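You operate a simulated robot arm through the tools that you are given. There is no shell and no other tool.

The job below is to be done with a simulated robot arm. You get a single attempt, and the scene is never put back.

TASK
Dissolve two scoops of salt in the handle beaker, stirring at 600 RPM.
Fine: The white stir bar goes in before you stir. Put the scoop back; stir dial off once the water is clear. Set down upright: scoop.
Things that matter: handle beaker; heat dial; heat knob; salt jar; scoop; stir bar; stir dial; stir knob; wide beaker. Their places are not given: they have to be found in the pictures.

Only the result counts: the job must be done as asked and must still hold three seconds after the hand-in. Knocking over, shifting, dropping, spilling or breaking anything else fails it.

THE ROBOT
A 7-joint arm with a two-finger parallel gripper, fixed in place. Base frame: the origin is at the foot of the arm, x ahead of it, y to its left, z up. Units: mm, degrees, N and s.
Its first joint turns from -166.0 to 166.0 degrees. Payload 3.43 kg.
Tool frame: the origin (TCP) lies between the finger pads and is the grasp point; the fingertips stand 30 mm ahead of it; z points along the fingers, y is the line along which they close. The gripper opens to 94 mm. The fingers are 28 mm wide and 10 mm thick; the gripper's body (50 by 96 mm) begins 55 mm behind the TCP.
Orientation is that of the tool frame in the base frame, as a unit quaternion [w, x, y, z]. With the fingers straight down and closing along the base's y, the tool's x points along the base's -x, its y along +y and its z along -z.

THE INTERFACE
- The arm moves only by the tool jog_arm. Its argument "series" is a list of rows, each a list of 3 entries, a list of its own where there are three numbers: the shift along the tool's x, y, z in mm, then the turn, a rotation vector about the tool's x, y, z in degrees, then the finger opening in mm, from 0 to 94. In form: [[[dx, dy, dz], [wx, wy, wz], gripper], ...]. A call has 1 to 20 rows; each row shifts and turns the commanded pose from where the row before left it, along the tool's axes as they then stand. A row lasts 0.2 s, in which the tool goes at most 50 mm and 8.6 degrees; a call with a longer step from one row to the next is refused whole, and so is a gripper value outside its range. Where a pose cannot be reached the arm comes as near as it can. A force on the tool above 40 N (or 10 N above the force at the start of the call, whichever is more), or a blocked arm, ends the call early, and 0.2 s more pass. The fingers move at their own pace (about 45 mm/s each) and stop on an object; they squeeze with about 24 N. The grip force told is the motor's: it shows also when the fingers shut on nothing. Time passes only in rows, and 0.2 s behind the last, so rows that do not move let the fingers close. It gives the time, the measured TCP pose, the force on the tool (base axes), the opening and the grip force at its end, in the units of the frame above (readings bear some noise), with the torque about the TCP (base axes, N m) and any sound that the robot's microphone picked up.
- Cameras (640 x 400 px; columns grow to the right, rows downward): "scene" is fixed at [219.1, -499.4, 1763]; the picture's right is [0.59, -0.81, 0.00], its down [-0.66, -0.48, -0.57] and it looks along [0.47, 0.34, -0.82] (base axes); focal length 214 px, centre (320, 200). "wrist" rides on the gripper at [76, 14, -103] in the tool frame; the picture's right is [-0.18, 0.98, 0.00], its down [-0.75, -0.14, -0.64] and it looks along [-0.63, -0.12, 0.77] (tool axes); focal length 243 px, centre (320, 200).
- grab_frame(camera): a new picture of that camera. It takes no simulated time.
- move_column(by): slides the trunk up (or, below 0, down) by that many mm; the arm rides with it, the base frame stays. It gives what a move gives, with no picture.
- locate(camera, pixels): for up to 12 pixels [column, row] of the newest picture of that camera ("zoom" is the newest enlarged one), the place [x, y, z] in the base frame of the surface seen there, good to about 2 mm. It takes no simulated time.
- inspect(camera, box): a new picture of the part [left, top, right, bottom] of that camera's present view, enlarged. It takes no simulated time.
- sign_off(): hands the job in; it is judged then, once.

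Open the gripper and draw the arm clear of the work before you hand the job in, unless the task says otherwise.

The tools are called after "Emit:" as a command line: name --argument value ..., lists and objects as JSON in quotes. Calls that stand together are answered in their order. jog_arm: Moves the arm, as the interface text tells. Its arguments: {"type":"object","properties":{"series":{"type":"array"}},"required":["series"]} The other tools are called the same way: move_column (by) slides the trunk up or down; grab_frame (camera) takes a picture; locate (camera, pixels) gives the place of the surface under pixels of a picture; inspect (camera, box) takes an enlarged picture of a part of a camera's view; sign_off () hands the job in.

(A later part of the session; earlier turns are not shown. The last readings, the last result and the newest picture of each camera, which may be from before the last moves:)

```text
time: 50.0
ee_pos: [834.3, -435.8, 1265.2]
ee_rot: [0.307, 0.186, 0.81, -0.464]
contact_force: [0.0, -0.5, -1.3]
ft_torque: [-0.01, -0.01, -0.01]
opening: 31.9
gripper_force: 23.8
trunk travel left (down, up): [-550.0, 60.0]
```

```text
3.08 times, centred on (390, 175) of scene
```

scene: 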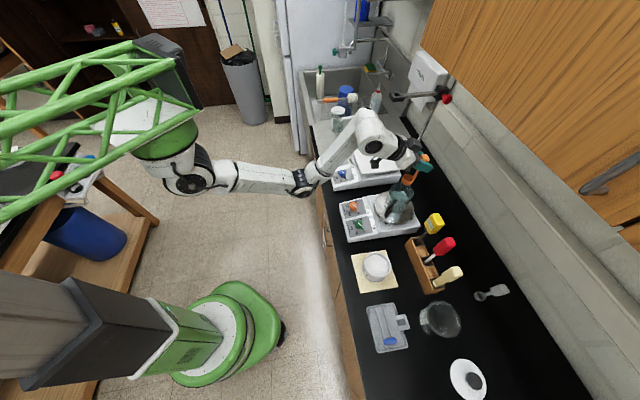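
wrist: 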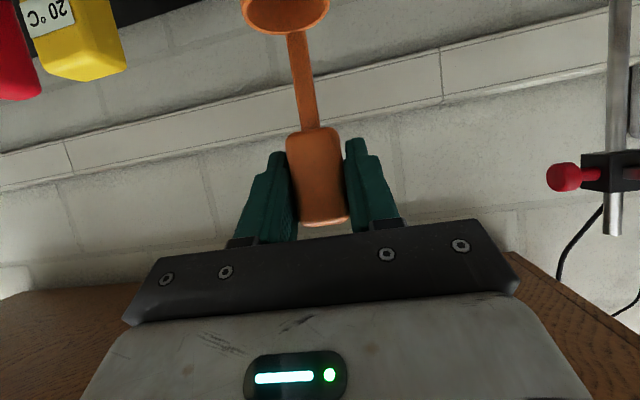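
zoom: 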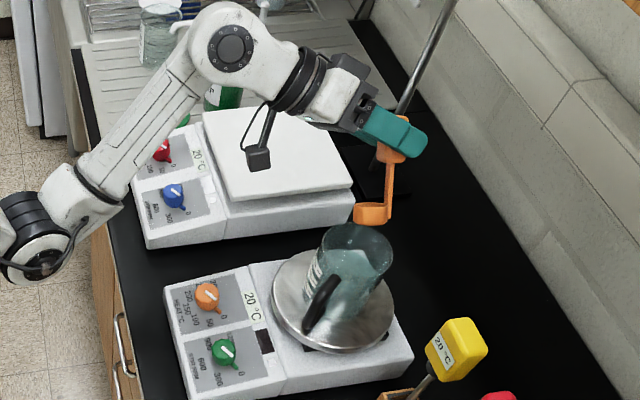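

The roll behaves and the cup stays over the beaker. I continue another 40°.

Emit:
jog_arm --series '[[[1.06, 13.07, 0.6], [3.95, 0, -6.96], 18], [[1.06, 13.07, 0.6], [3.95, 0, -6.96], 18], [[1.06, 13.07, 0.6], [3.95, 0, -6.96], 18], [[1.06, 13.07, 0.6], [3.95, 0, -6.96], 18], [[1.06, 13.07, 0.6], [3.95, 0, -6.96], 18], [[0, 0, 0], [0, 0, 0], 18]]'

Emit:
inspect --camera "scene" --box '[320, 110, 460, 240]'

Emit:
grab_frame --camera "wrist"

```text
time: 51.4
ee_pos: [858.1, -415.8, 1209.6]
ee_rot: [0.119, -0.014, 0.738, -0.664]
contact_force: [-0.2, 0.7, -0.8]
ft_torque: [0.02, -0.04, -0.03]
opening: 32.1
gripper_force: 23.9
trunk travel left (down, up): [-550.0, 60.0]
```

```text
3.08 times, centred on (390, 175) of scene
```

zoom: 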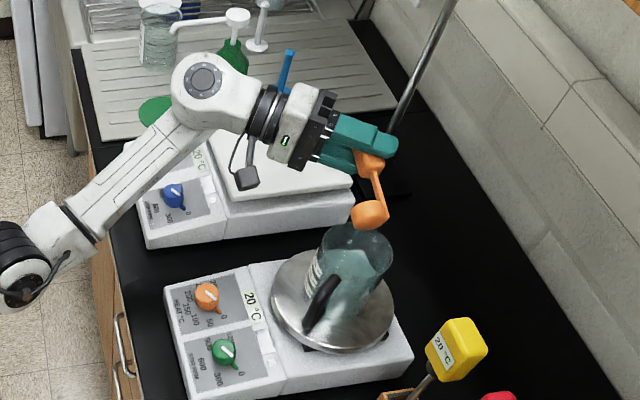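

```text
taken
```

wrist: 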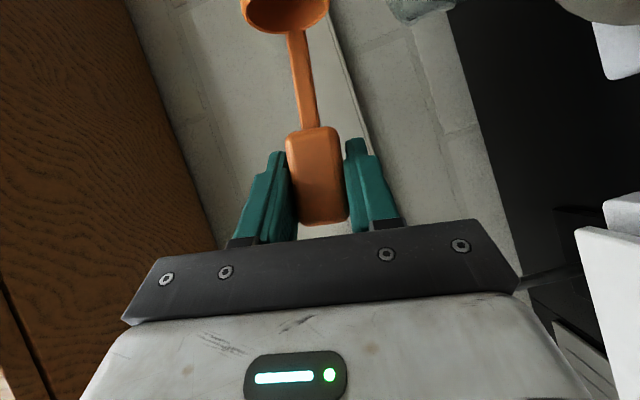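

At 80° all is clear. I go on to 104° and check, including the cup's position over the mouth.

Emit:
jog_arm --series '[[[1.06, 13.07, 0.6], [3.95, 0, -6.96], 18], [[1.06, 13.07, 0.6], [3.95, 0, -6.96], 18], [[1.06, 13.07, 0.6], [3.95, 0, -6.96], 18], [[0, 0, 0], [0, 0, 0], 18]]'

Emit:
inspect --camera "scene" --box '[320, 110, 460, 240]'

Emit:
locate --camera "zoom" --pixels '[[368, 208], [360, 212], [378, 212], [368, 222], [355, 205], [380, 200], [366, 225], [350, 150], [390, 150], [270, 180], [200, 110], [330, 100]]'

```text
time: 52.4
ee_pos: [856.6, -417.4, 1169.9]
ee_rot: [0.002, 0.135, -0.651, 0.747]
contact_force: [-0.5, 0.3, 0.0]
ft_torque: [0.01, -0.04, -0.03]
opening: 31.8
gripper_force: 23.6
trunk travel left (down, up): [-550.0, 60.0]
```

```text
3.08 times, centred on (390, 175) of scene
```

zoom: 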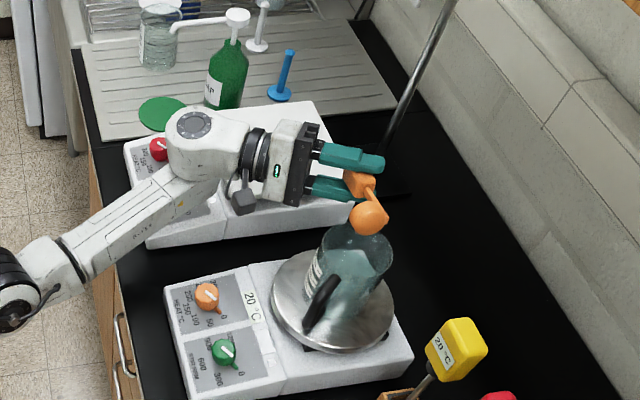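

```text
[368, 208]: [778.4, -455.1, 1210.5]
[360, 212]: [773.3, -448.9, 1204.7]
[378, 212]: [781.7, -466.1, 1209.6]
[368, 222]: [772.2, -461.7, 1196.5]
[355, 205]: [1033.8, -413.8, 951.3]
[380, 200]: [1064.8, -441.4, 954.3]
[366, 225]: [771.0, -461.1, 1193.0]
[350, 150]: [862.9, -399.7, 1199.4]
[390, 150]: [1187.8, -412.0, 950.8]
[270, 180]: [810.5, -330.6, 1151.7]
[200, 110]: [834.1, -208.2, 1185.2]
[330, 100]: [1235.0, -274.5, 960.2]
```

The pour attitude works with clearance everywhere and the cup right above the mouth. I roll the empty scoop back upright about the same pivot.

Emit:
jog_arm --series '[[[0.53, -13.11, 0.3], [-3.95, 0, 6.96], 18], [[0.53, -13.11, 0.3], [-3.95, 0, 6.96], 18], [[0.53, -13.11, 0.3], [-3.95, 0, 6.96], 18], [[0.53, -13.11, 0.3], [-3.95, 0, 6.96], 18], [[0.53, -13.11, 0.3], [-3.95, 0, 6.96], 18], [[0.53, -13.11, 0.3], [-3.95, 0, 6.96], 18], [[0.53, -13.11, 0.3], [-3.95, 0, 6.96], 18], [[0.53, -13.11, 0.3], [-3.95, 0, 6.96], 18], [[0.53, -13.11, 0.3], [-3.95, 0, 6.96], 18], [[0.53, -13.11, 0.3], [-3.95, 0, 6.96], 18], [[0.53, -13.11, 0.3], [-3.95, 0, 6.96], 18], [[0.53, -13.11, 0.3], [-3.95, 0, 6.96], 18], [[0.53, -13.11, 0.3], [-3.95, 0, 6.96], 18], [[0, 0, 0], [0, 0, 0], 18]]'

```text
time: 55.4
ee_pos: [789.2, -475.2, 1288.8]
ee_rot: [0.458, 0.365, 0.783, -0.207]
contact_force: [1.0, -0.8, -0.7]
ft_torque: [0.05, -0.02, 0.01]
opening: 31.5
gripper_force: 23.9
trunk travel left (down, up): [-550.0, 60.0]
```

Upright again at (789.2,-475.2,1288.8). I carry the scoop to above the salt jar, slightly left of its centre.

Emit:
jog_arm --series '[[[9.05, -39.6, -16.7], [0, 0, 0], 18], [[9.05, -39.6, -16.7], [0, 0, 0], 18], [[9.05, -39.6, -16.7], [0, 0, 0], 18], [[9.05, -39.6, -16.7], [0, 0, 0], 18], [[9.05, -39.6, -16.7], [0, 0, 0], 18], [[9.05, -39.6, -16.7], [0, 0, 0], 18], [[39.1, -0.4, 22.2], [0, 0, 0], 18], [[39.1, -0.4, 22.2], [0, 0, 0], 18], [[20, -0.2, 11.4], [0, 0, 0], 18], [[0, 0, 0], [0, 0, 0], 18]]'

Emit:
inspect --camera "scene" --box '[310, 190, 450, 310]'

Emit:
grab_frame --camera "wrist"

```text
time: 57.6
ee_pos: [532.1, -542.9, 1174.7]
ee_rot: [0.459, 0.365, 0.783, -0.208]
contact_force: [0.0, 0.2, -1.2]
ft_torque: [0.02, -0.02, 0.0]
opening: 32.1
gripper_force: 23.8
trunk travel left (down, up): [-550.0, 60.0]
```

```text
3.33 times, centred on (380, 250) of scene
```

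zoom: 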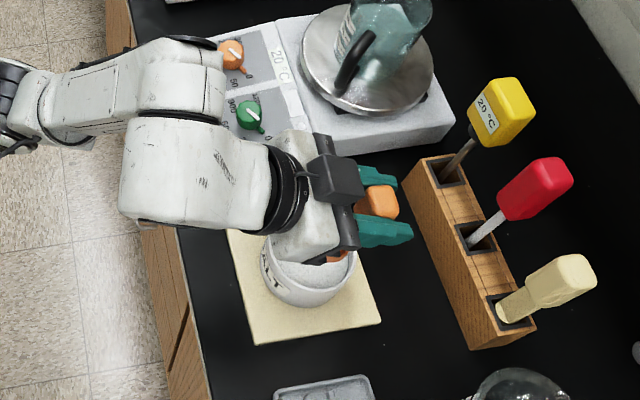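

```text
taken
```

wrist: 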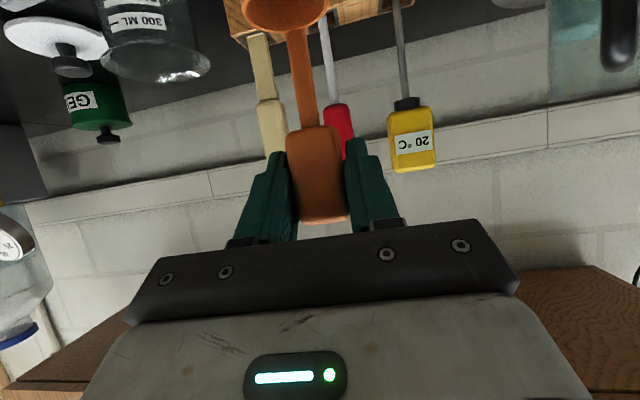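

The cup bottom is now about (519,-530,1081), 16 mm left of the jar centre. I roll 30° to the right about the cup so the lip leads, then come down to just above the salt.

Emit:
jog_arm --series '[[[0.95, 12.26, 0.54], [3.7, 0, -6.53], 18], [[0.95, 12.26, 0.54], [3.7, 0, -6.53], 18], [[0.95, 12.26, 0.54], [3.7, 0, -6.53], 18], [[0.95, 12.26, 0.54], [3.7, 0, -6.53], 18], [[15, 9.8, 8.6], [0, 0, 0], 18], [[15, 9.8, 8.6], [0, 0, 0], 18], [[0, 0, 0], [0, 0, 0], 18]]'

Emit:
inspect --camera "scene" --box '[310, 190, 450, 310]'

Emit:
grab_frame --camera "wrist"

```text
time: 59.2
ee_pos: [569.7, -510.8, 1122.2]
ee_rot: [0.349, 0.235, 0.812, -0.404]
contact_force: [-0.4, -0.1, -0.7]
ft_torque: [-0.01, 0.0, -0.03]
opening: 32.0
gripper_force: 24.1
trunk travel left (down, up): [-550.0, 60.0]
```

```text
3.33 times, centred on (380, 250) of scene
```

zoom: 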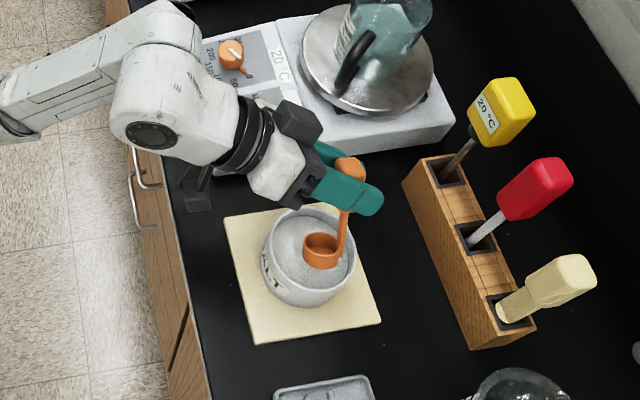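

```text
taken
```

wrist: 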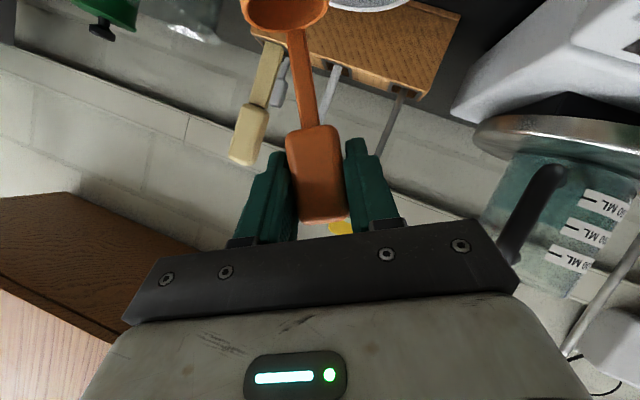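

Cup bottom is at ≈(522,-528,1041), tilted over the salt inside the rim. I lower it slowly into the salt and watch the force.

Emit:
jog_arm --series '[[[7.5, 4.9, 4.3], [0, 0, 0], 18], [[7.5, 4.9, 4.3], [0, 0, 0], 18], [[5.3, 3.4, 3.0], [0, 0, 0], 18], [[3.8, 2.5, 2.1], [0, 0, 0], 18], [[0, 0, 0], [0, 0, 0], 18]]'

Emit:
inspect --camera "scene" --box '[345, 225, 425, 295]'

```text
time: 60.4
ee_pos: [570.2, -512.8, 1091.1]
ee_rot: [0.349, 0.235, 0.812, -0.404]
contact_force: [-0.4, 0.4, -0.6]
ft_torque: [0.0, -0.01, 0.03]
opening: 32.1
gripper_force: 24.3
trunk travel left (down, up): [-550.0, 60.0]
```

```text
5.71 times, centred on (385, 260) of scene
```

zoom: 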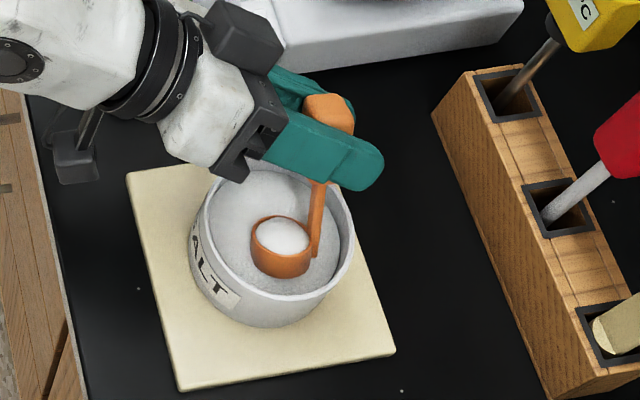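

The cup already shows white salt in it at zoom (283,237). I go 10 mm deeper to fill it fully, then level it under the surface while drifting right toward the centre.

Emit:
jog_arm --series '[[[3.8, 2.5, 2.1], [0, 0, 0], 18], [[3.8, 2.5, 2.1], [0, 0, 0], 18], [[0.45, -9.3, 0.26], [-3.7, 0, 6.53], 18], [[0.45, -9.3, 0.26], [-3.7, 0, 6.53], 18], [[0.45, -9.3, 0.26], [-3.7, 0, 6.53], 18], [[0.45, -9.3, 0.26], [-3.7, 0, 6.53], 18], [[0, 0, 0], [0, 0, 0], 18]]'

Emit:
inspect --camera "scene" --box '[345, 225, 425, 295]'

```text
time: 62.0
ee_pos: [542.2, -534.1, 1087.9]
ee_rot: [0.457, 0.366, 0.784, -0.206]
contact_force: [0.3, -0.7, -0.4]
ft_torque: [0.0, -0.04, 0.0]
opening: 32.0
gripper_force: 24.1
trunk travel left (down, up): [-550.0, 60.0]
```

```text
5.71 times, centred on (385, 260) of scene
```

zoom: 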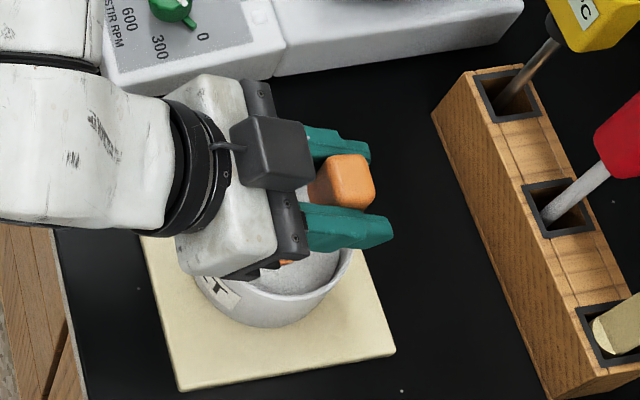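

Level in the salt with the rim about at the surface. I dip another 6 mm, then lift straight up slowly and check the fill in the wrist view.

Emit:
jog_arm --series '[[[5.2, 0, 3], [0, 0, 0], 18], [[0, 0, 0], [0, 0, 0], 18], [[-6, 0, -3.4], [0, 0, 0], 18], [[-9, 0.1, -5.1], [0, 0, 0], 18], [[-13, 0.1, -7.4], [0, 0, 0], 18], [[-17.4, 0.2, -9.9], [0, 0, 0], 18], [[-17.4, 0.2, -9.9], [0, 0, 0], 18], [[-9, 0.1, -5.1], [0, 0, 0], 18], [[0, 0, 0], [0, 0, 0], 18]]'

Emit:
grab_frame --camera "wrist"

Emit:
inspect --camera "wrist" --box '[220, 0, 360, 90]'

Emit:
inspect --camera "scene" --box '[345, 225, 425, 295]'

```text
time: 64.0
ee_pos: [541.7, -534.9, 1165.8]
ee_rot: [0.459, 0.364, 0.783, -0.207]
contact_force: [0.0, -0.3, -0.6]
ft_torque: [-0.01, -0.01, 0.0]
opening: 32.1
gripper_force: 24.2
trunk travel left (down, up): [-550.0, 60.0]
```

```text
taken
```

wrist: 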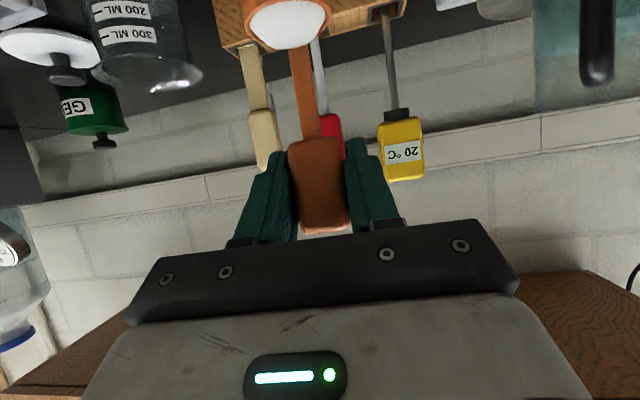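

```text
4.44 times, centred on (290, 45) of wrist
```

zoom: 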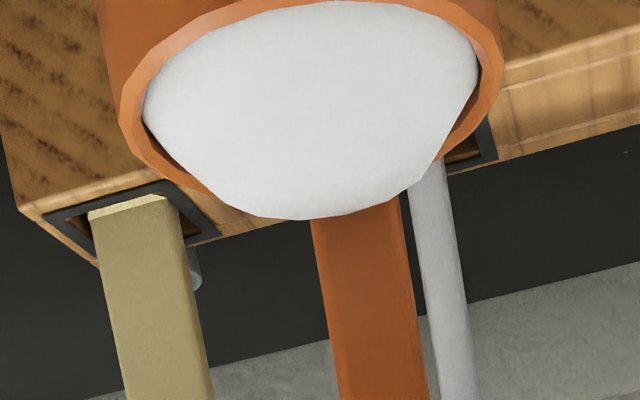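

```text
5.71 times, centred on (385, 260) of scene
```

zoom: 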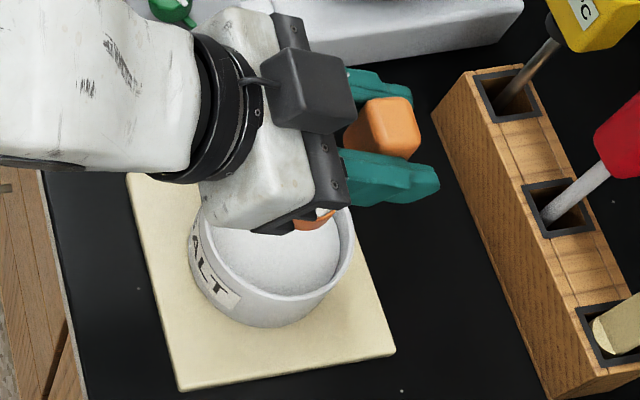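

The cup is heaped with salt. The scoop seems to have shifted a few mm in the grip, so I re-locate its rim and handle.

Emit:
locate --camera "zoom" --pixels '[[150, 130], [490, 90], [125, 90], [300, 100], [350, 230], [400, 330], [300, 200], [480, 120]]'

Emit:
grab_frame --camera "wrist"

Emit:
locate --camera "wrist" --pixels '[[300, 70], [309, 120], [316, 150], [318, 190], [322, 222], [325, 231], [296, 150], [340, 150], [302, 215], [345, 210]]'

Emit:
inspect --camera "wrist" --box '[220, 110, 420, 240]'

```text
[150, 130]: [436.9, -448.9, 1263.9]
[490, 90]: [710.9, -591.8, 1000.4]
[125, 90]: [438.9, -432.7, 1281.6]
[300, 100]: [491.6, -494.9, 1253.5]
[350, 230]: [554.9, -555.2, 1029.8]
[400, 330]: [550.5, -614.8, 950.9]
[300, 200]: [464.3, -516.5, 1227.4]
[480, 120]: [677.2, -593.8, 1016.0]
```

```text
taken
```

wrist: 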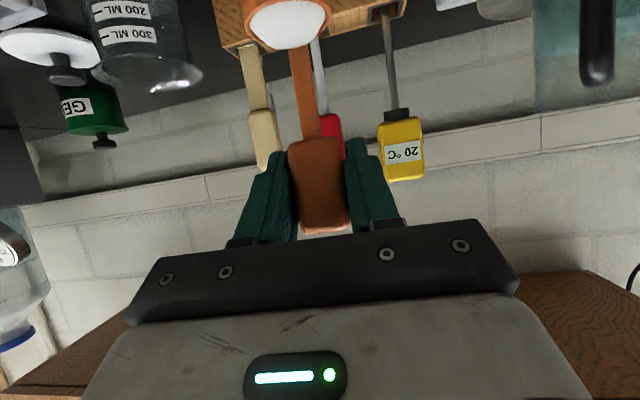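

```text
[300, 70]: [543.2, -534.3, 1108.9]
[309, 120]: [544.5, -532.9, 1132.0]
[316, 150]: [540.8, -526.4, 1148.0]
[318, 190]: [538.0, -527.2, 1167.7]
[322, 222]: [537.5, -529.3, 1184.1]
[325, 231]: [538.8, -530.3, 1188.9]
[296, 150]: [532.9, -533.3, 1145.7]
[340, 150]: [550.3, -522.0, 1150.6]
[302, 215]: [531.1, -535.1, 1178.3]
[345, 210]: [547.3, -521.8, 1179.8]
```

```text
3.08 times, centred on (320, 175) of wrist
```

zoom: 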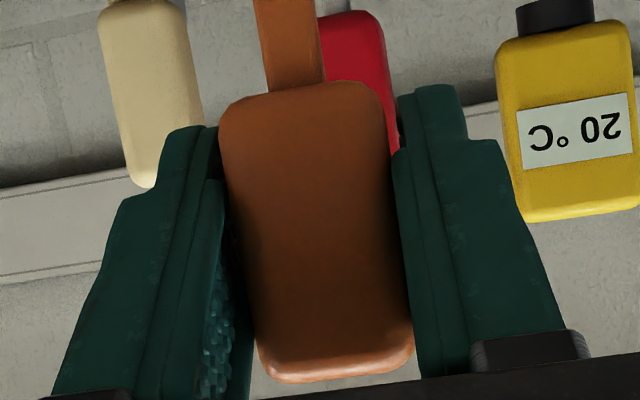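

The scoop slid up about 4 mm in the grip but is still vertical and heaped. I carry it level: up first, then across to above the beaker.

Emit:
jog_arm --series '[[[-15, 0.2, -8.5], [0, 0, 0], 18], [[-26, 0.3, -14.8], [0, 0, 0], 18], [[-26, 0.3, -14.8], [0, 0, 0], 18], [[-26, 0.3, -14.8], [0, 0, 0], 18], [[-14, 0.2, -8], [0, 0, 0], 18], [[-3, 12.6, 5.6], [0, 0, 0], 18], [[-6.1, 25.2, 11.2], [0, 0, 0], 18], [[-6.1, 25.2, 11.2], [0, 0, 0], 18], [[-6.1, 25.2, 11.2], [0, 0, 0], 18], [[-6.1, 25.2, 11.2], [0, 0, 0], 18], [[-6.1, 25.2, 11.2], [0, 0, 0], 18], [[-6.1, 25.2, 11.2], [0, 0, 0], 18], [[-6.1, 25.2, 11.2], [0, 0, 0], 18], [[-6.1, 25.2, 11.2], [0, 0, 0], 18], [[-3, 12.6, 5.6], [0, 0, 0], 18], [[0, 0, 0], [0, 0, 0], 18]]'

Emit:
inspect --camera "scene" --box '[350, 130, 450, 230]'

Emit:
grab_frame --camera "wrist"

```text
time: 67.4
ee_pos: [790.5, -474.9, 1291.7]
ee_rot: [0.459, 0.365, 0.783, -0.208]
contact_force: [-0.4, 0.6, -0.8]
ft_torque: [0.01, 0.0, -0.02]
opening: 31.8
gripper_force: 23.8
trunk travel left (down, up): [-550.0, 60.0]
```

```text
4.00 times, centred on (400, 180) of scene
```

zoom: 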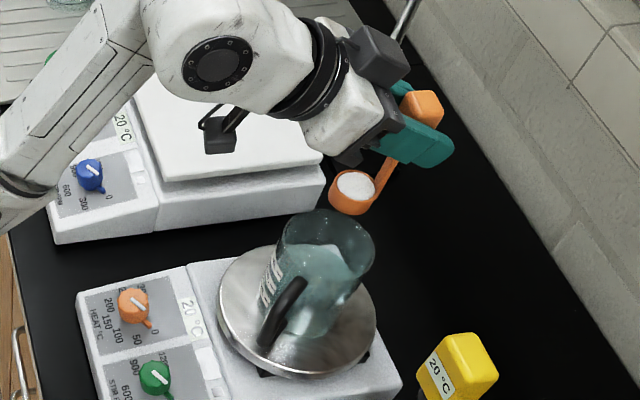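

```text
taken
```

wrist: 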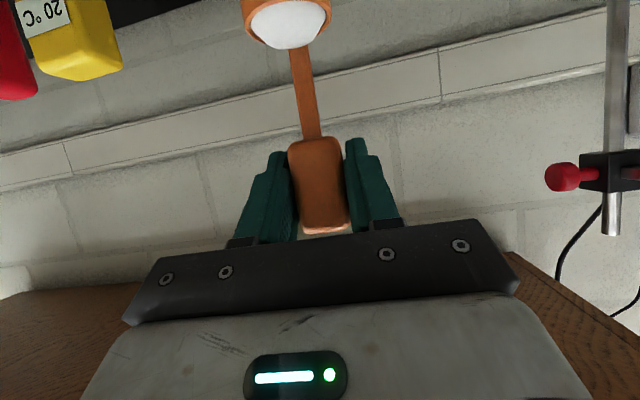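

The salt-filled cup is above the beaker. I verify the cup's location against the beaker centre (776,-463) before tilting.

Emit:
locate --camera "zoom" --pixels '[[355, 185], [333, 188], [376, 182], [352, 205], [357, 172], [285, 235], [370, 240], [325, 212]]'

```text
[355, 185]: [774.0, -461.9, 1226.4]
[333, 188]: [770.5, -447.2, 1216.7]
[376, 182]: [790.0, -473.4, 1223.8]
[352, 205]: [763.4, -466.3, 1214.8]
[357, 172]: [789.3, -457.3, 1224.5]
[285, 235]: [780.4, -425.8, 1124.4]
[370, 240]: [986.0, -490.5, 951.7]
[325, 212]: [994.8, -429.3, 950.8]
```

Cup centre is ≈(777,-461), right over the mouth. I shift 12 mm left so the right-hand lip stays well inside the mouth, and roll 54° to start pouring.

Emit:
jog_arm --series '[[[0, -12, 0], [0, 0, 0], 18], [[0.63, 9.4, 0.36], [2.96, 0, -5.22], 18], [[0.63, 9.4, 0.36], [2.96, 0, -5.22], 18], [[0.63, 9.4, 0.36], [2.96, 0, -5.22], 18], [[0.63, 9.4, 0.36], [2.96, 0, -5.22], 18], [[0.63, 9.4, 0.36], [2.96, 0, -5.22], 18], [[0.63, 9.4, 0.36], [2.96, 0, -5.22], 18], [[0.63, 9.4, 0.36], [2.96, 0, -5.22], 18], [[0.63, 9.4, 0.36], [2.96, 0, -5.22], 18], [[0.63, 9.4, 0.36], [2.96, 0, -5.22], 18], [[0, 0, 0], [0, 0, 0], 18]]'

Emit:
inspect --camera "scene" --box '[350, 130, 450, 230]'

```text
time: 69.8
ee_pos: [836.0, -436.9, 1252.7]
ee_rot: [0.245, 0.118, 0.796, -0.541]
contact_force: [-0.9, -0.5, -0.8]
ft_torque: [0.0, -0.03, 0.01]
opening: 32.0
gripper_force: 24.7
trunk travel left (down, up): [-550.0, 60.0]
```

```text
4.00 times, centred on (400, 180) of scene
```

zoom: 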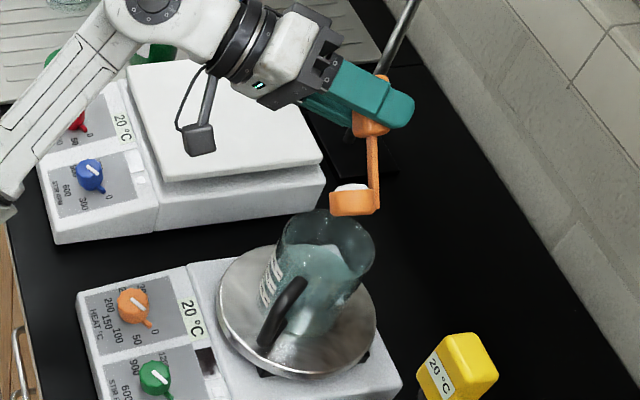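

At 54° the salt still holds in the cup. I continue rolling to about 102°.

Emit:
jog_arm --series '[[[0.63, 9.4, 0.36], [2.96, 0, -5.22], 18], [[0.63, 9.4, 0.36], [2.96, 0, -5.22], 18], [[0.63, 9.4, 0.36], [2.96, 0, -5.22], 18], [[0.63, 9.4, 0.36], [2.96, 0, -5.22], 18], [[0, 0, 0], [0, 0, 0], 18]]'

Emit:
inspect --camera "scene" --box '[350, 130, 450, 230]'

Emit:
jog_arm --series '[[[0.63, 9.4, 0.36], [2.96, 0, -5.22], 18], [[0.63, 9.4, 0.36], [2.96, 0, -5.22], 18], [[0.63, 9.4, 0.36], [2.96, 0, -5.22], 18], [[0.63, 9.4, 0.36], [2.96, 0, -5.22], 18], [[0, 0, 0], [0, 0, 0], 18], [[0, 0, 0], [0, 0, 0], 18]]'

Emit:
inspect --camera "scene" --box '[350, 130, 450, 230]'

Emit:
grab_frame --camera "wrist"

```text
time: 71.0
ee_pos: [847.7, -426.3, 1217.3]
ee_rot: [0.129, -0.003, 0.744, -0.656]
contact_force: [0.0, -0.3, -1.6]
ft_torque: [0.04, -0.03, 0.05]
opening: 31.8
gripper_force: 24.1
trunk travel left (down, up): [-550.0, 60.0]
```

```text
4.00 times, centred on (400, 180) of scene
```

zoom: 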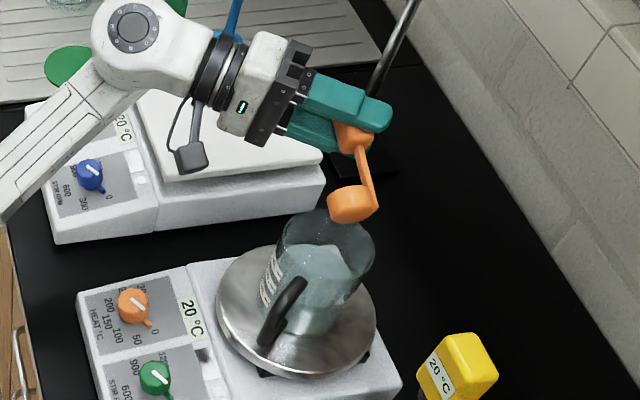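

```text
time: 72.4
ee_pos: [847.0, -427.0, 1179.4]
ee_rot: [-0.008, 0.124, -0.66, 0.741]
contact_force: [0.5, -0.5, -0.2]
ft_torque: [0.02, -0.02, 0.01]
opening: 31.9
gripper_force: 23.7
trunk travel left (down, up): [-550.0, 60.0]
```

```text
4.00 times, centred on (400, 180) of scene
```

zoom: 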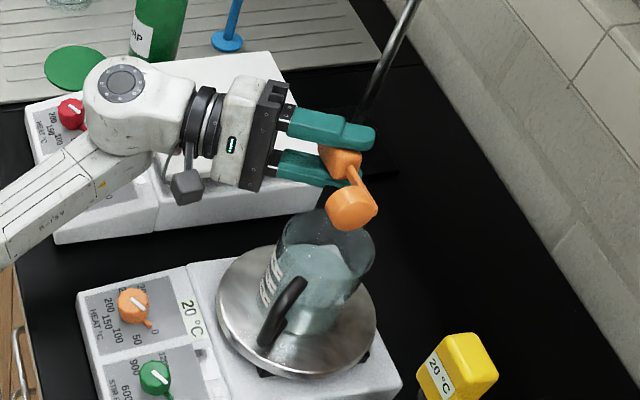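

```text
taken
```

wrist: 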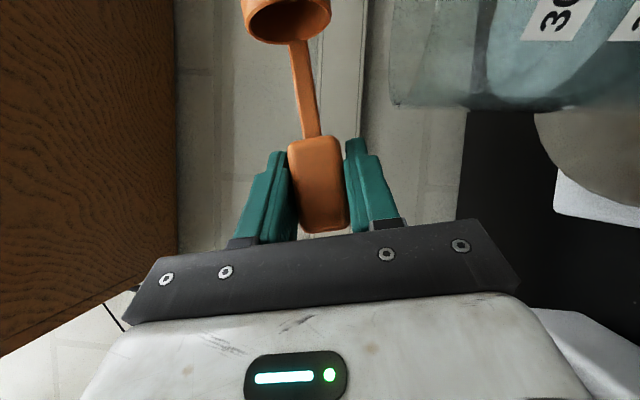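

The cup is empty and grains are falling into the beaker at zoom (322,225). I wait briefly and then look closely for any stray salt.

Emit:
jog_arm --series '[[[0, 0, 0], [0, 0, 0], 18], [[0, 0, 0], [0, 0, 0], 18], [[0, 0, 0], [0, 0, 0], 18], [[0, 0, 0], [0, 0, 0], 18]]'

Emit:
inspect --camera "scene" --box '[380, 165, 450, 230]'

Emit:
inspect --camera "wrist" --box '[220, 0, 360, 90]'

```text
time: 73.4
ee_pos: [847.7, -426.8, 1179.8]
ee_rot: [-0.009, 0.124, -0.659, 0.741]
contact_force: [-0.2, 0.1, -0.6]
ft_torque: [0.04, -0.04, 0.02]
opening: 31.9
gripper_force: 23.9
trunk travel left (down, up): [-550.0, 60.0]
```

```text
6.15 times, centred on (415, 198) of scene
```

zoom: 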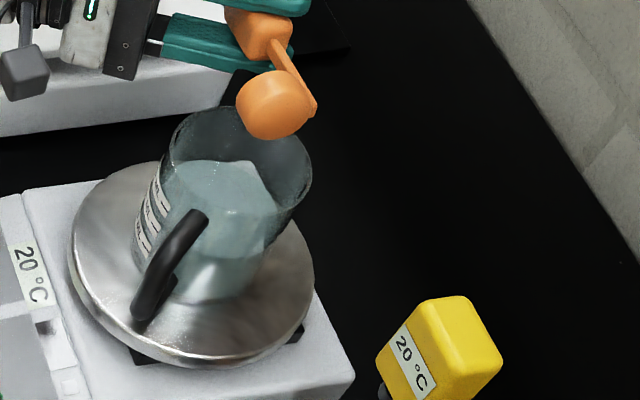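

```text
4.44 times, centred on (290, 45) of wrist
```

zoom: 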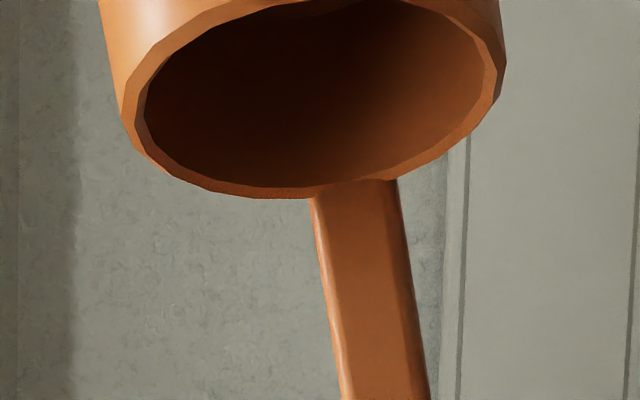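

The cup is fully empty and nothing lies outside the beaker; the water has turned cloudier. I roll back upright for the second scoop.

Emit:
jog_arm --series '[[[0.23, -9.42, 0.13], [-2.96, 0, 5.22], 18], [[0.23, -9.42, 0.13], [-2.96, 0, 5.22], 18], [[0.23, -9.42, 0.13], [-2.96, 0, 5.22], 18], [[0.23, -9.42, 0.13], [-2.96, 0, 5.22], 18], [[0.23, -9.42, 0.13], [-2.96, 0, 5.22], 18], [[0.23, -9.42, 0.13], [-2.96, 0, 5.22], 18], [[0.23, -9.42, 0.13], [-2.96, 0, 5.22], 18], [[0.23, -9.42, 0.13], [-2.96, 0, 5.22], 18], [[0.23, -9.42, 0.13], [-2.96, 0, 5.22], 18], [[0.23, -9.42, 0.13], [-2.96, 0, 5.22], 18], [[0.23, -9.42, 0.13], [-2.96, 0, 5.22], 18], [[0.23, -9.42, 0.13], [-2.96, 0, 5.22], 18], [[0.23, -9.42, 0.13], [-2.96, 0, 5.22], 18], [[0.23, -9.42, 0.13], [-2.96, 0, 5.22], 18], [[0.23, -9.42, 0.13], [-2.96, 0, 5.22], 18], [[0.23, -9.42, 0.13], [-2.96, 0, 5.22], 18], [[0.23, -9.42, 0.13], [-2.96, 0, 5.22], 18], [[0, 0, 0], [0, 0, 0], 18]]'

Emit:
inspect --camera "scene" --box '[350, 130, 450, 230]'

```text
time: 77.2
ee_pos: [781.2, -482.3, 1290.3]
ee_rot: [0.458, 0.366, 0.783, -0.207]
contact_force: [-0.1, 0.2, -1.8]
ft_torque: [0.01, 0.04, 0.02]
opening: 31.8
gripper_force: 23.7
trunk travel left (down, up): [-550.0, 60.0]
```

```text
4.00 times, centred on (400, 180) of scene
```

zoom: 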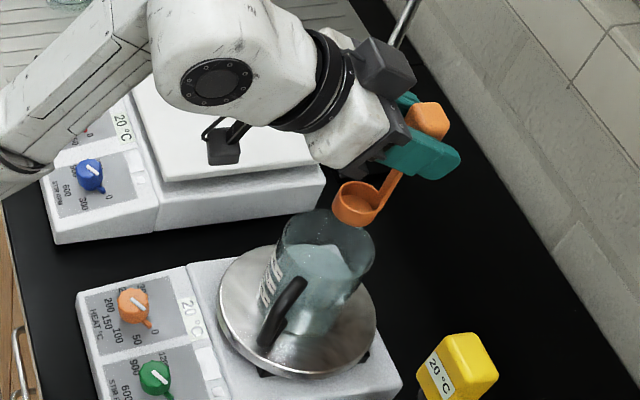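

Upright and empty again. I return to the same point above the salt jar for the second scoop.

Emit:
jog_arm --series '[[[9.1, -38.2, -16.8], [0, 0, 0], 18], [[9.1, -38.2, -16.8], [0, 0, 0], 18], [[9.1, -38.2, -16.8], [0, 0, 0], 18], [[9.1, -38.2, -16.8], [0, 0, 0], 18], [[9.1, -38.2, -16.8], [0, 0, 0], 18], [[9.1, -38.2, -16.8], [0, 0, 0], 18], [[39.1, -0.4, 22.2], [0, 0, 0], 18], [[39.1, -0.4, 22.2], [0, 0, 0], 18], [[20, -0.2, 11.4], [0, 0, 0], 18], [[0, 0, 0], [0, 0, 0], 18]]'

Emit:
inspect --camera "scene" --box '[345, 225, 425, 295]'

```text
time: 79.4
ee_pos: [531.9, -543.7, 1179.3]
ee_rot: [0.459, 0.365, 0.783, -0.208]
contact_force: [0.6, -0.6, -0.3]
ft_torque: [-0.02, 0.0, -0.01]
opening: 32.0
gripper_force: 24.1
trunk travel left (down, up): [-550.0, 60.0]
```

```text
5.71 times, centred on (385, 260) of scene
```

zoom: 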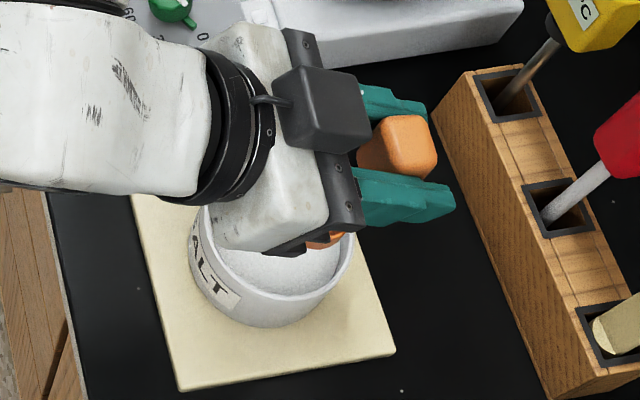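

In place as before. I roll 30° and descend toward the salt.

Emit:
jog_arm --series '[[[0.91, 11.75, 0.52], [3.7, 0, -6.53], 18], [[0.91, 11.75, 0.52], [3.7, 0, -6.53], 18], [[0.91, 11.75, 0.52], [3.7, 0, -6.53], 18], [[0.91, 11.75, 0.52], [3.7, 0, -6.53], 18], [[16.6, 10.8, 9.4], [0, 0, 0], 18], [[16.6, 10.8, 9.4], [0, 0, 0], 18], [[7.5, 4.9, 4.3], [0, 0, 0], 18], [[7.5, 4.9, 4.3], [0, 0, 0], 18], [[6, 3.9, 3.4], [0, 0, 0], 18], [[3.8, 2.5, 2.1], [0, 0, 0], 18], [[3.8, 2.5, 2.1], [0, 0, 0], 18], [[0, 0, 0], [0, 0, 0], 18]]'

Emit:
inspect --camera "scene" --box '[345, 225, 425, 295]'

Emit:
grab_frame --camera "wrist"

```text
time: 82.0
ee_pos: [567.6, -513.9, 1085.2]
ee_rot: [0.35, 0.234, 0.812, -0.405]
contact_force: [1.0, 1.0, 9.4]
ft_torque: [-0.01, 0.29, -0.04]
opening: 32.1
gripper_force: 24.5
trunk travel left (down, up): [-550.0, 60.0]
```

```text
5.71 times, centred on (385, 260) of scene
```

zoom: 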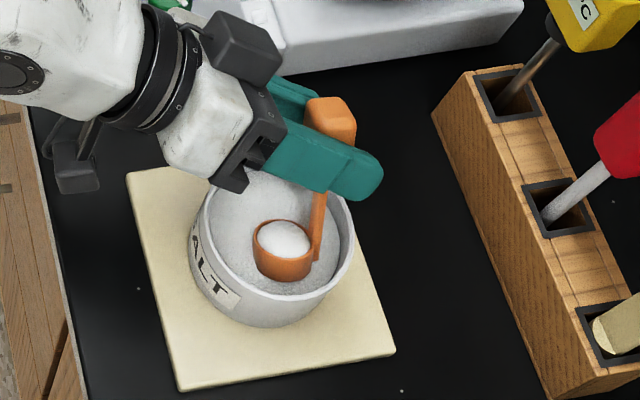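

```text
taken
```

wrist: 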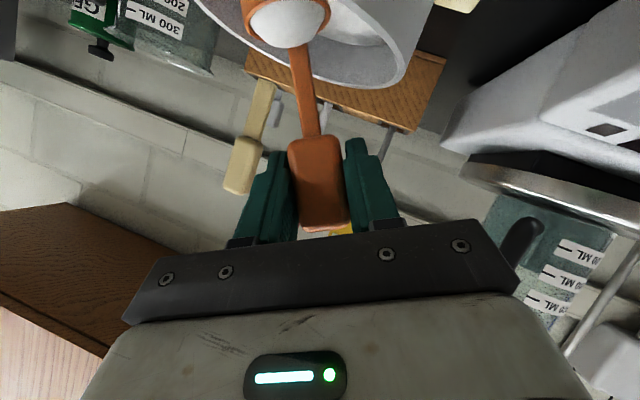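

The cup is heaped and 9.4 N shows it is resting on firm salt, so no deeper. I raise it 3 mm, level it about the cup and lift straight up.

Emit:
jog_arm --series '[[[-2.3, -1.5, -1.3], [0, 0, 0], 18], [[0.42, -11.76, 0.24], [-3.7, 0, 6.53], 18], [[0.42, -11.76, 0.24], [-3.7, 0, 6.53], 18], [[0.42, -11.76, 0.24], [-3.7, 0, 6.53], 18], [[0.42, -11.76, 0.24], [-3.7, 0, 6.53], 18], [[0, 0, 0], [0, 0, 0], 18], [[-6, 0, -3.4], [0, 0, 0], 18], [[-9, 0.1, -5.1], [0, 0, 0], 18], [[-13, 0.1, -7.4], [0, 0, 0], 18], [[-17.4, 0.2, -9.9], [0, 0, 0], 18], [[-13, 0.1, -7.4], [0, 0, 0], 18], [[0, 0, 0], [0, 0, 0], 18]]'

Emit:
grab_frame --camera "wrist"

Emit:
inspect --camera "scene" --box '[345, 225, 425, 295]'

```text
time: 84.6
ee_pos: [532.7, -544.3, 1167.0]
ee_rot: [0.458, 0.365, 0.783, -0.207]
contact_force: [-0.6, 0.3, -1.1]
ft_torque: [0.0, 0.02, 0.01]
opening: 32.0
gripper_force: 24.6
trunk travel left (down, up): [-550.0, 60.0]
```

```text
taken
```

wrist: 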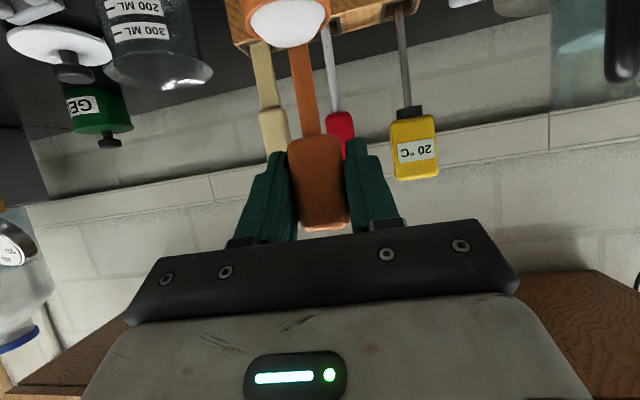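

```text
5.71 times, centred on (385, 260) of scene
```

zoom: 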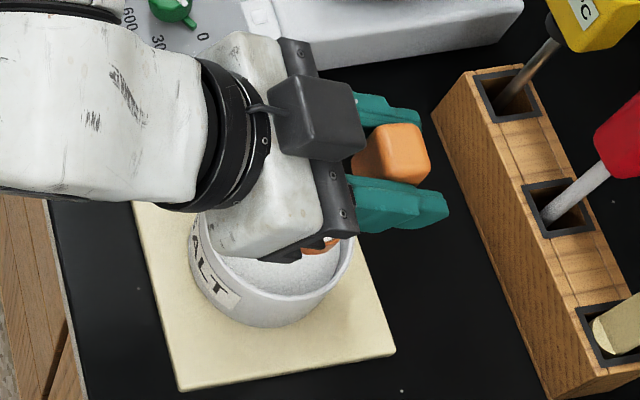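

The second scoop is heaped and level. I carry it up and over to the pre-pour point above the beaker.

Emit:
jog_arm --series '[[[-15, 0.2, -8.5], [0, 0, 0], 18], [[-26, 0.3, -14.8], [0, 0, 0], 18], [[-26, 0.3, -14.8], [0, 0, 0], 18], [[-26, 0.3, -14.8], [0, 0, 0], 18], [[-14, 0.2, -8], [0, 0, 0], 18], [[-2.7, 11.5, 5], [0, 0, 0], 18], [[-5.4, 22.9, 9.95], [0, 0, 0], 18], [[-5.4, 22.9, 9.95], [0, 0, 0], 18], [[-5.4, 22.9, 9.95], [0, 0, 0], 18], [[-5.4, 22.9, 9.95], [0, 0, 0], 18], [[-5.4, 22.9, 9.95], [0, 0, 0], 18], [[-5.4, 22.9, 9.95], [0, 0, 0], 18], [[-5.4, 22.9, 9.95], [0, 0, 0], 18], [[-5.4, 22.9, 9.95], [0, 0, 0], 18], [[-5.4, 22.9, 9.95], [0, 0, 0], 18], [[-2.7, 11.5, 5], [0, 0, 0], 18], [[0, 0, 0], [0, 0, 0], 18]]'

Emit:
inspect --camera "scene" --box '[350, 130, 450, 230]'

```text
time: 88.2
ee_pos: [781.2, -480.0, 1290.2]
ee_rot: [0.458, 0.364, 0.784, -0.207]
contact_force: [0.8, -0.4, -0.1]
ft_torque: [-0.01, 0.03, 0.0]
opening: 31.8
gripper_force: 24.3
trunk travel left (down, up): [-550.0, 60.0]
```

```text
4.00 times, centred on (400, 180) of scene
```

zoom: 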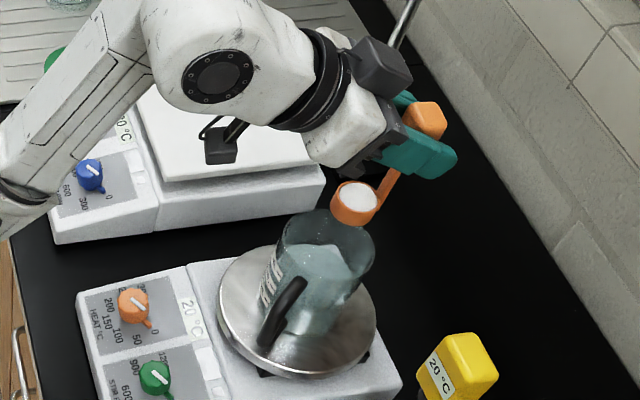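

Same spot as before (781,-480,1290) with the cup full. I roll to 102° about the cup to pour the second scoop.

Emit:
jog_arm --series '[[[0.63, 9.4, 0.36], [2.96, 0, -5.22], 18], [[0.63, 9.4, 0.36], [2.96, 0, -5.22], 18], [[0.63, 9.4, 0.36], [2.96, 0, -5.22], 18], [[0.63, 9.4, 0.36], [2.96, 0, -5.22], 18], [[0.63, 9.4, 0.36], [2.96, 0, -5.22], 18], [[0.63, 9.4, 0.36], [2.96, 0, -5.22], 18], [[0.63, 9.4, 0.36], [2.96, 0, -5.22], 18], [[0.63, 9.4, 0.36], [2.96, 0, -5.22], 18], [[0.63, 9.4, 0.36], [2.96, 0, -5.22], 18], [[0.63, 9.4, 0.36], [2.96, 0, -5.22], 18], [[0.63, 9.4, 0.36], [2.96, 0, -5.22], 18], [[0.63, 9.4, 0.36], [2.96, 0, -5.22], 18], [[0.63, 9.4, 0.36], [2.96, 0, -5.22], 18], [[0.63, 9.4, 0.36], [2.96, 0, -5.22], 18], [[0.63, 9.4, 0.36], [2.96, 0, -5.22], 18], [[0.63, 9.4, 0.36], [2.96, 0, -5.22], 18], [[0.63, 9.4, 0.36], [2.96, 0, -5.22], 18], [[0, 0, 0], [0, 0, 0], 18], [[0, 0, 0], [0, 0, 0], 18]]'

Emit:
inspect --camera "scene" --box '[350, 130, 450, 230]'

Emit:
jog_arm --series '[[[0, 0, 0], [0, 0, 0], 18], [[0, 0, 0], [0, 0, 0], 18], [[0, 0, 0], [0, 0, 0], 18], [[0, 0, 0], [0, 0, 0], 18], [[0, 0, 0], [0, 0, 0], 18]]'

Emit:
inspect --camera "wrist" --box '[220, 0, 360, 90]'

Emit:
inspect --camera "scene" --box '[380, 165, 450, 230]'

```text
time: 92.2
ee_pos: [846.8, -425.9, 1179.0]
ee_rot: [-0.009, 0.124, -0.66, 0.741]
contact_force: [0.3, 0.3, -0.8]
ft_torque: [0.0, -0.06, -0.02]
opening: 32.1
gripper_force: 23.5
trunk travel left (down, up): [-550.0, 60.0]
```

```text
4.00 times, centred on (400, 180) of scene
```

zoom: 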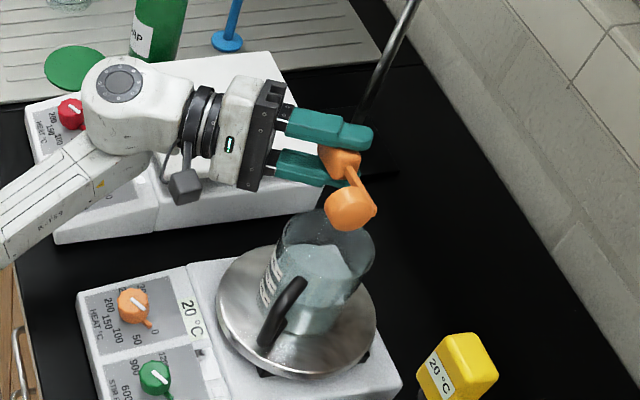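

```text
time: 93.4
ee_pos: [847.1, -425.4, 1179.1]
ee_rot: [-0.008, 0.124, -0.66, 0.741]
contact_force: [0.1, 0.7, -0.9]
ft_torque: [0.02, -0.06, 0.0]
opening: 31.9
gripper_force: 23.4
trunk travel left (down, up): [-550.0, 60.0]
```

```text
4.44 times, centred on (290, 45) of wrist
```

zoom: 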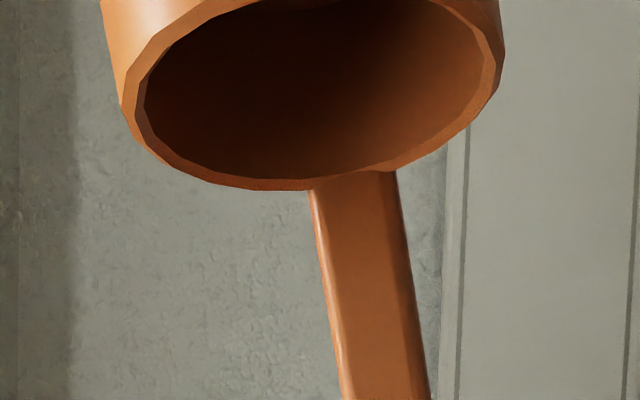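

```text
6.15 times, centred on (415, 198) of scene
```

zoom: 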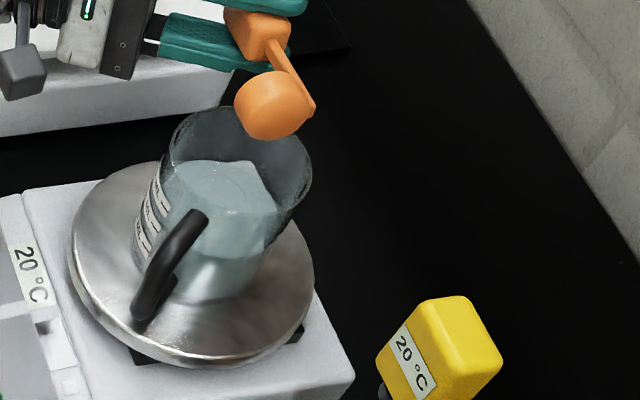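

Both scoops are now in the beaker and the cup is empty. I roll back upright.

Emit:
jog_arm --series '[[[0.23, -9.42, 0.13], [-2.96, 0, 5.22], 18], [[0.23, -9.42, 0.13], [-2.96, 0, 5.22], 18], [[0.23, -9.42, 0.13], [-2.96, 0, 5.22], 18], [[0.23, -9.42, 0.13], [-2.96, 0, 5.22], 18], [[0.23, -9.42, 0.13], [-2.96, 0, 5.22], 18], [[0.23, -9.42, 0.13], [-2.96, 0, 5.22], 18], [[0.23, -9.42, 0.13], [-2.96, 0, 5.22], 18], [[0.23, -9.42, 0.13], [-2.96, 0, 5.22], 18], [[0.23, -9.42, 0.13], [-2.96, 0, 5.22], 18], [[0.23, -9.42, 0.13], [-2.96, 0, 5.22], 18], [[0.23, -9.42, 0.13], [-2.96, 0, 5.22], 18], [[0.23, -9.42, 0.13], [-2.96, 0, 5.22], 18], [[0.23, -9.42, 0.13], [-2.96, 0, 5.22], 18], [[0.23, -9.42, 0.13], [-2.96, 0, 5.22], 18], [[0.23, -9.42, 0.13], [-2.96, 0, 5.22], 18], [[0.23, -9.42, 0.13], [-2.96, 0, 5.22], 18], [[0.23, -9.42, 0.13], [-2.96, 0, 5.22], 18], [[0, 0, 0], [0, 0, 0], 18]]'

```text
time: 97.2
ee_pos: [782.0, -480.5, 1289.4]
ee_rot: [0.458, 0.366, 0.783, -0.208]
contact_force: [0.2, -0.5, -0.2]
ft_torque: [-0.01, -0.02, 0.03]
opening: 31.8
gripper_force: 23.8
trunk travel left (down, up): [-550.0, 60.0]
```

Upright again. I carry the empty scoop back along the same route to above its original spot (297,-765.5).

Emit:
jog_arm --series '[[[14.1, -33.9, -25.4], [0, 0, 0], 18], [[14.1, -33.9, -25.4], [0, 0, 0], 18], [[14.1, -33.9, -25.4], [0, 0, 0], 18], [[14.1, -33.9, -25.4], [0, 0, 0], 18], [[14.1, -33.9, -25.4], [0, 0, 0], 18], [[-3.08, -42.8, 4.6], [0, 0, 0], 18], [[-3.08, -42.8, 4.6], [0, 0, 0], 18], [[-3.08, -42.8, 4.6], [0, 0, 0], 18], [[-3.08, -42.8, 4.6], [0, 0, 0], 18], [[-3.08, -42.8, 4.6], [0, 0, 0], 18], [[-3.08, -42.8, 4.6], [0, 0, 0], 18], [[-3.08, -42.8, 4.6], [0, 0, 0], 18], [[-3.08, -42.8, 4.6], [0, 0, 0], 18], [[-3.08, -42.8, 4.6], [0, 0, 0], 18], [[0, 0, 0], [0, 0, 0], 18]]'

Emit:
inspect --camera "scene" --box '[345, 170, 445, 300]'

```text
time: 100.4
ee_pos: [295.5, -767.1, 1289.9]
ee_rot: [0.459, 0.365, 0.783, -0.209]
contact_force: [-0.2, 0.3, -1.4]
ft_torque: [-0.01, -0.01, 0.04]
opening: 32.0
gripper_force: 24.1
trunk travel left (down, up): [-550.0, 60.0]
```

```text
3.08 times, centred on (395, 235) of scene
```

zoom: 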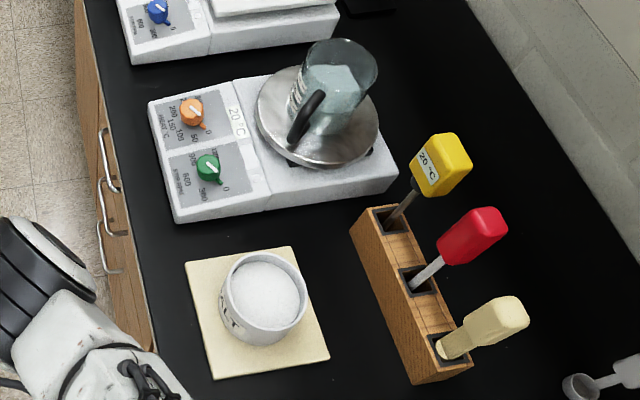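

Jar and surroundings look undisturbed. I correct 2 mm sideways and descend to about 25 mm above the counter.

Emit:
jog_arm --series '[[[34.8, 2.2, 19.8], [0, 0, 0], 18], [[34.8, -0.4, 19.8], [0, 0, 0], 18], [[34.8, -0.4, 19.8], [0, 0, 0], 18], [[34.8, -0.4, 19.8], [0, 0, 0], 18], [[30, -0.3, 17], [0, 0, 0], 18], [[22, -0.2, 12.5], [0, 0, 0], 18], [[0, 0, 0], [0, 0, 0], 18]]'

Emit:
grab_frame --camera "wrist"

```text
time: 102.0
ee_pos: [299.6, -766.5, 1071.0]
ee_rot: [0.458, 0.365, 0.784, -0.207]
contact_force: [-0.7, -1.0, -0.3]
ft_torque: [0.02, -0.01, 0.0]
opening: 31.9
gripper_force: 23.8
trunk travel left (down, up): [-550.0, 60.0]
```

```text
taken
```

wrist: 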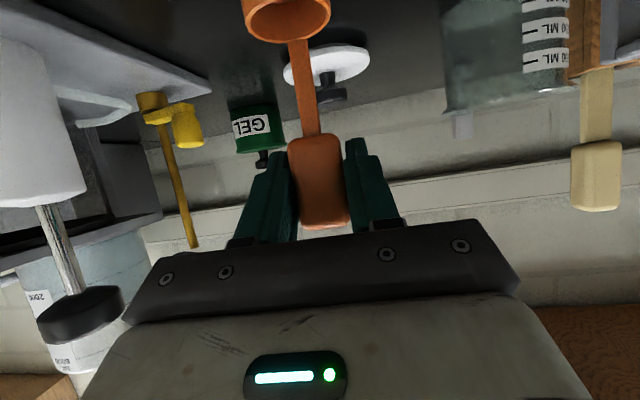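

30 mm to go. I fine-correct laterally and descend, ending in 2–3 mm steps while watching for contact.

Emit:
jog_arm --series '[[[7.3, -1.4, 1.4], [0, 0, 0], 18], [[6.1, -0.1, 3.5], [0, 0, 0], 18], [[5.2, -0.1, 3], [0, 0, 0], 18], [[2.6, 0, 1.5], [0, 0, 0], 18], [[0, 0, 0], [0, 0, 0], 18]]'

Emit:
inspect --camera "wrist" --box '[220, 0, 380, 110]'

```text
time: 103.2
ee_pos: [296.5, -765.1, 1046.2]
ee_rot: [0.458, 0.366, 0.783, -0.208]
contact_force: [0.0, -1.0, -1.0]
ft_torque: [0.01, -0.02, 0.01]
opening: 32.0
gripper_force: 24.0
trunk travel left (down, up): [-550.0, 60.0]
```

```text
3.64 times, centred on (300, 55) of wrist
```

zoom: 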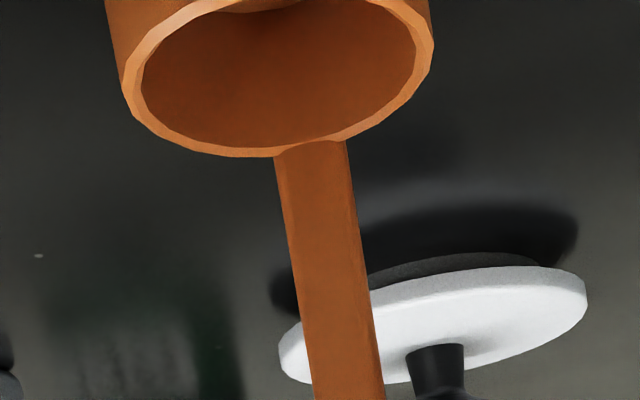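

I locate the cup rim height to see how far the cup bottom is above the counter (rim should be 970.5 when standing).

Emit:
locate --camera "zoom" --pixels '[[132, 100], [425, 60], [270, 152], [270, 100], [315, 200], [200, 140], [390, 115]]'

Emit:
jog_arm --series '[[[1.74, 0, 1], [0, 0, 0], 18], [[0, 0, 0], [0, 0, 0], 18]]'

```text
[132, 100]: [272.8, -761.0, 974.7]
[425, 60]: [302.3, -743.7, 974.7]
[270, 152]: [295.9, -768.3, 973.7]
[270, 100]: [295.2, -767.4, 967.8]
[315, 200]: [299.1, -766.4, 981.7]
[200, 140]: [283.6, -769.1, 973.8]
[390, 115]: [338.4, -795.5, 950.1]
```

```text
time: 103.8
ee_pos: [296.8, -763.5, 1044.2]
ee_rot: [0.459, 0.365, 0.783, -0.208]
contact_force: [0.0, -0.6, -0.5]
ft_torque: [0.03, -0.02, -0.03]
opening: 31.9
gripper_force: 23.5
trunk travel left (down, up): [-550.0, 60.0]
```

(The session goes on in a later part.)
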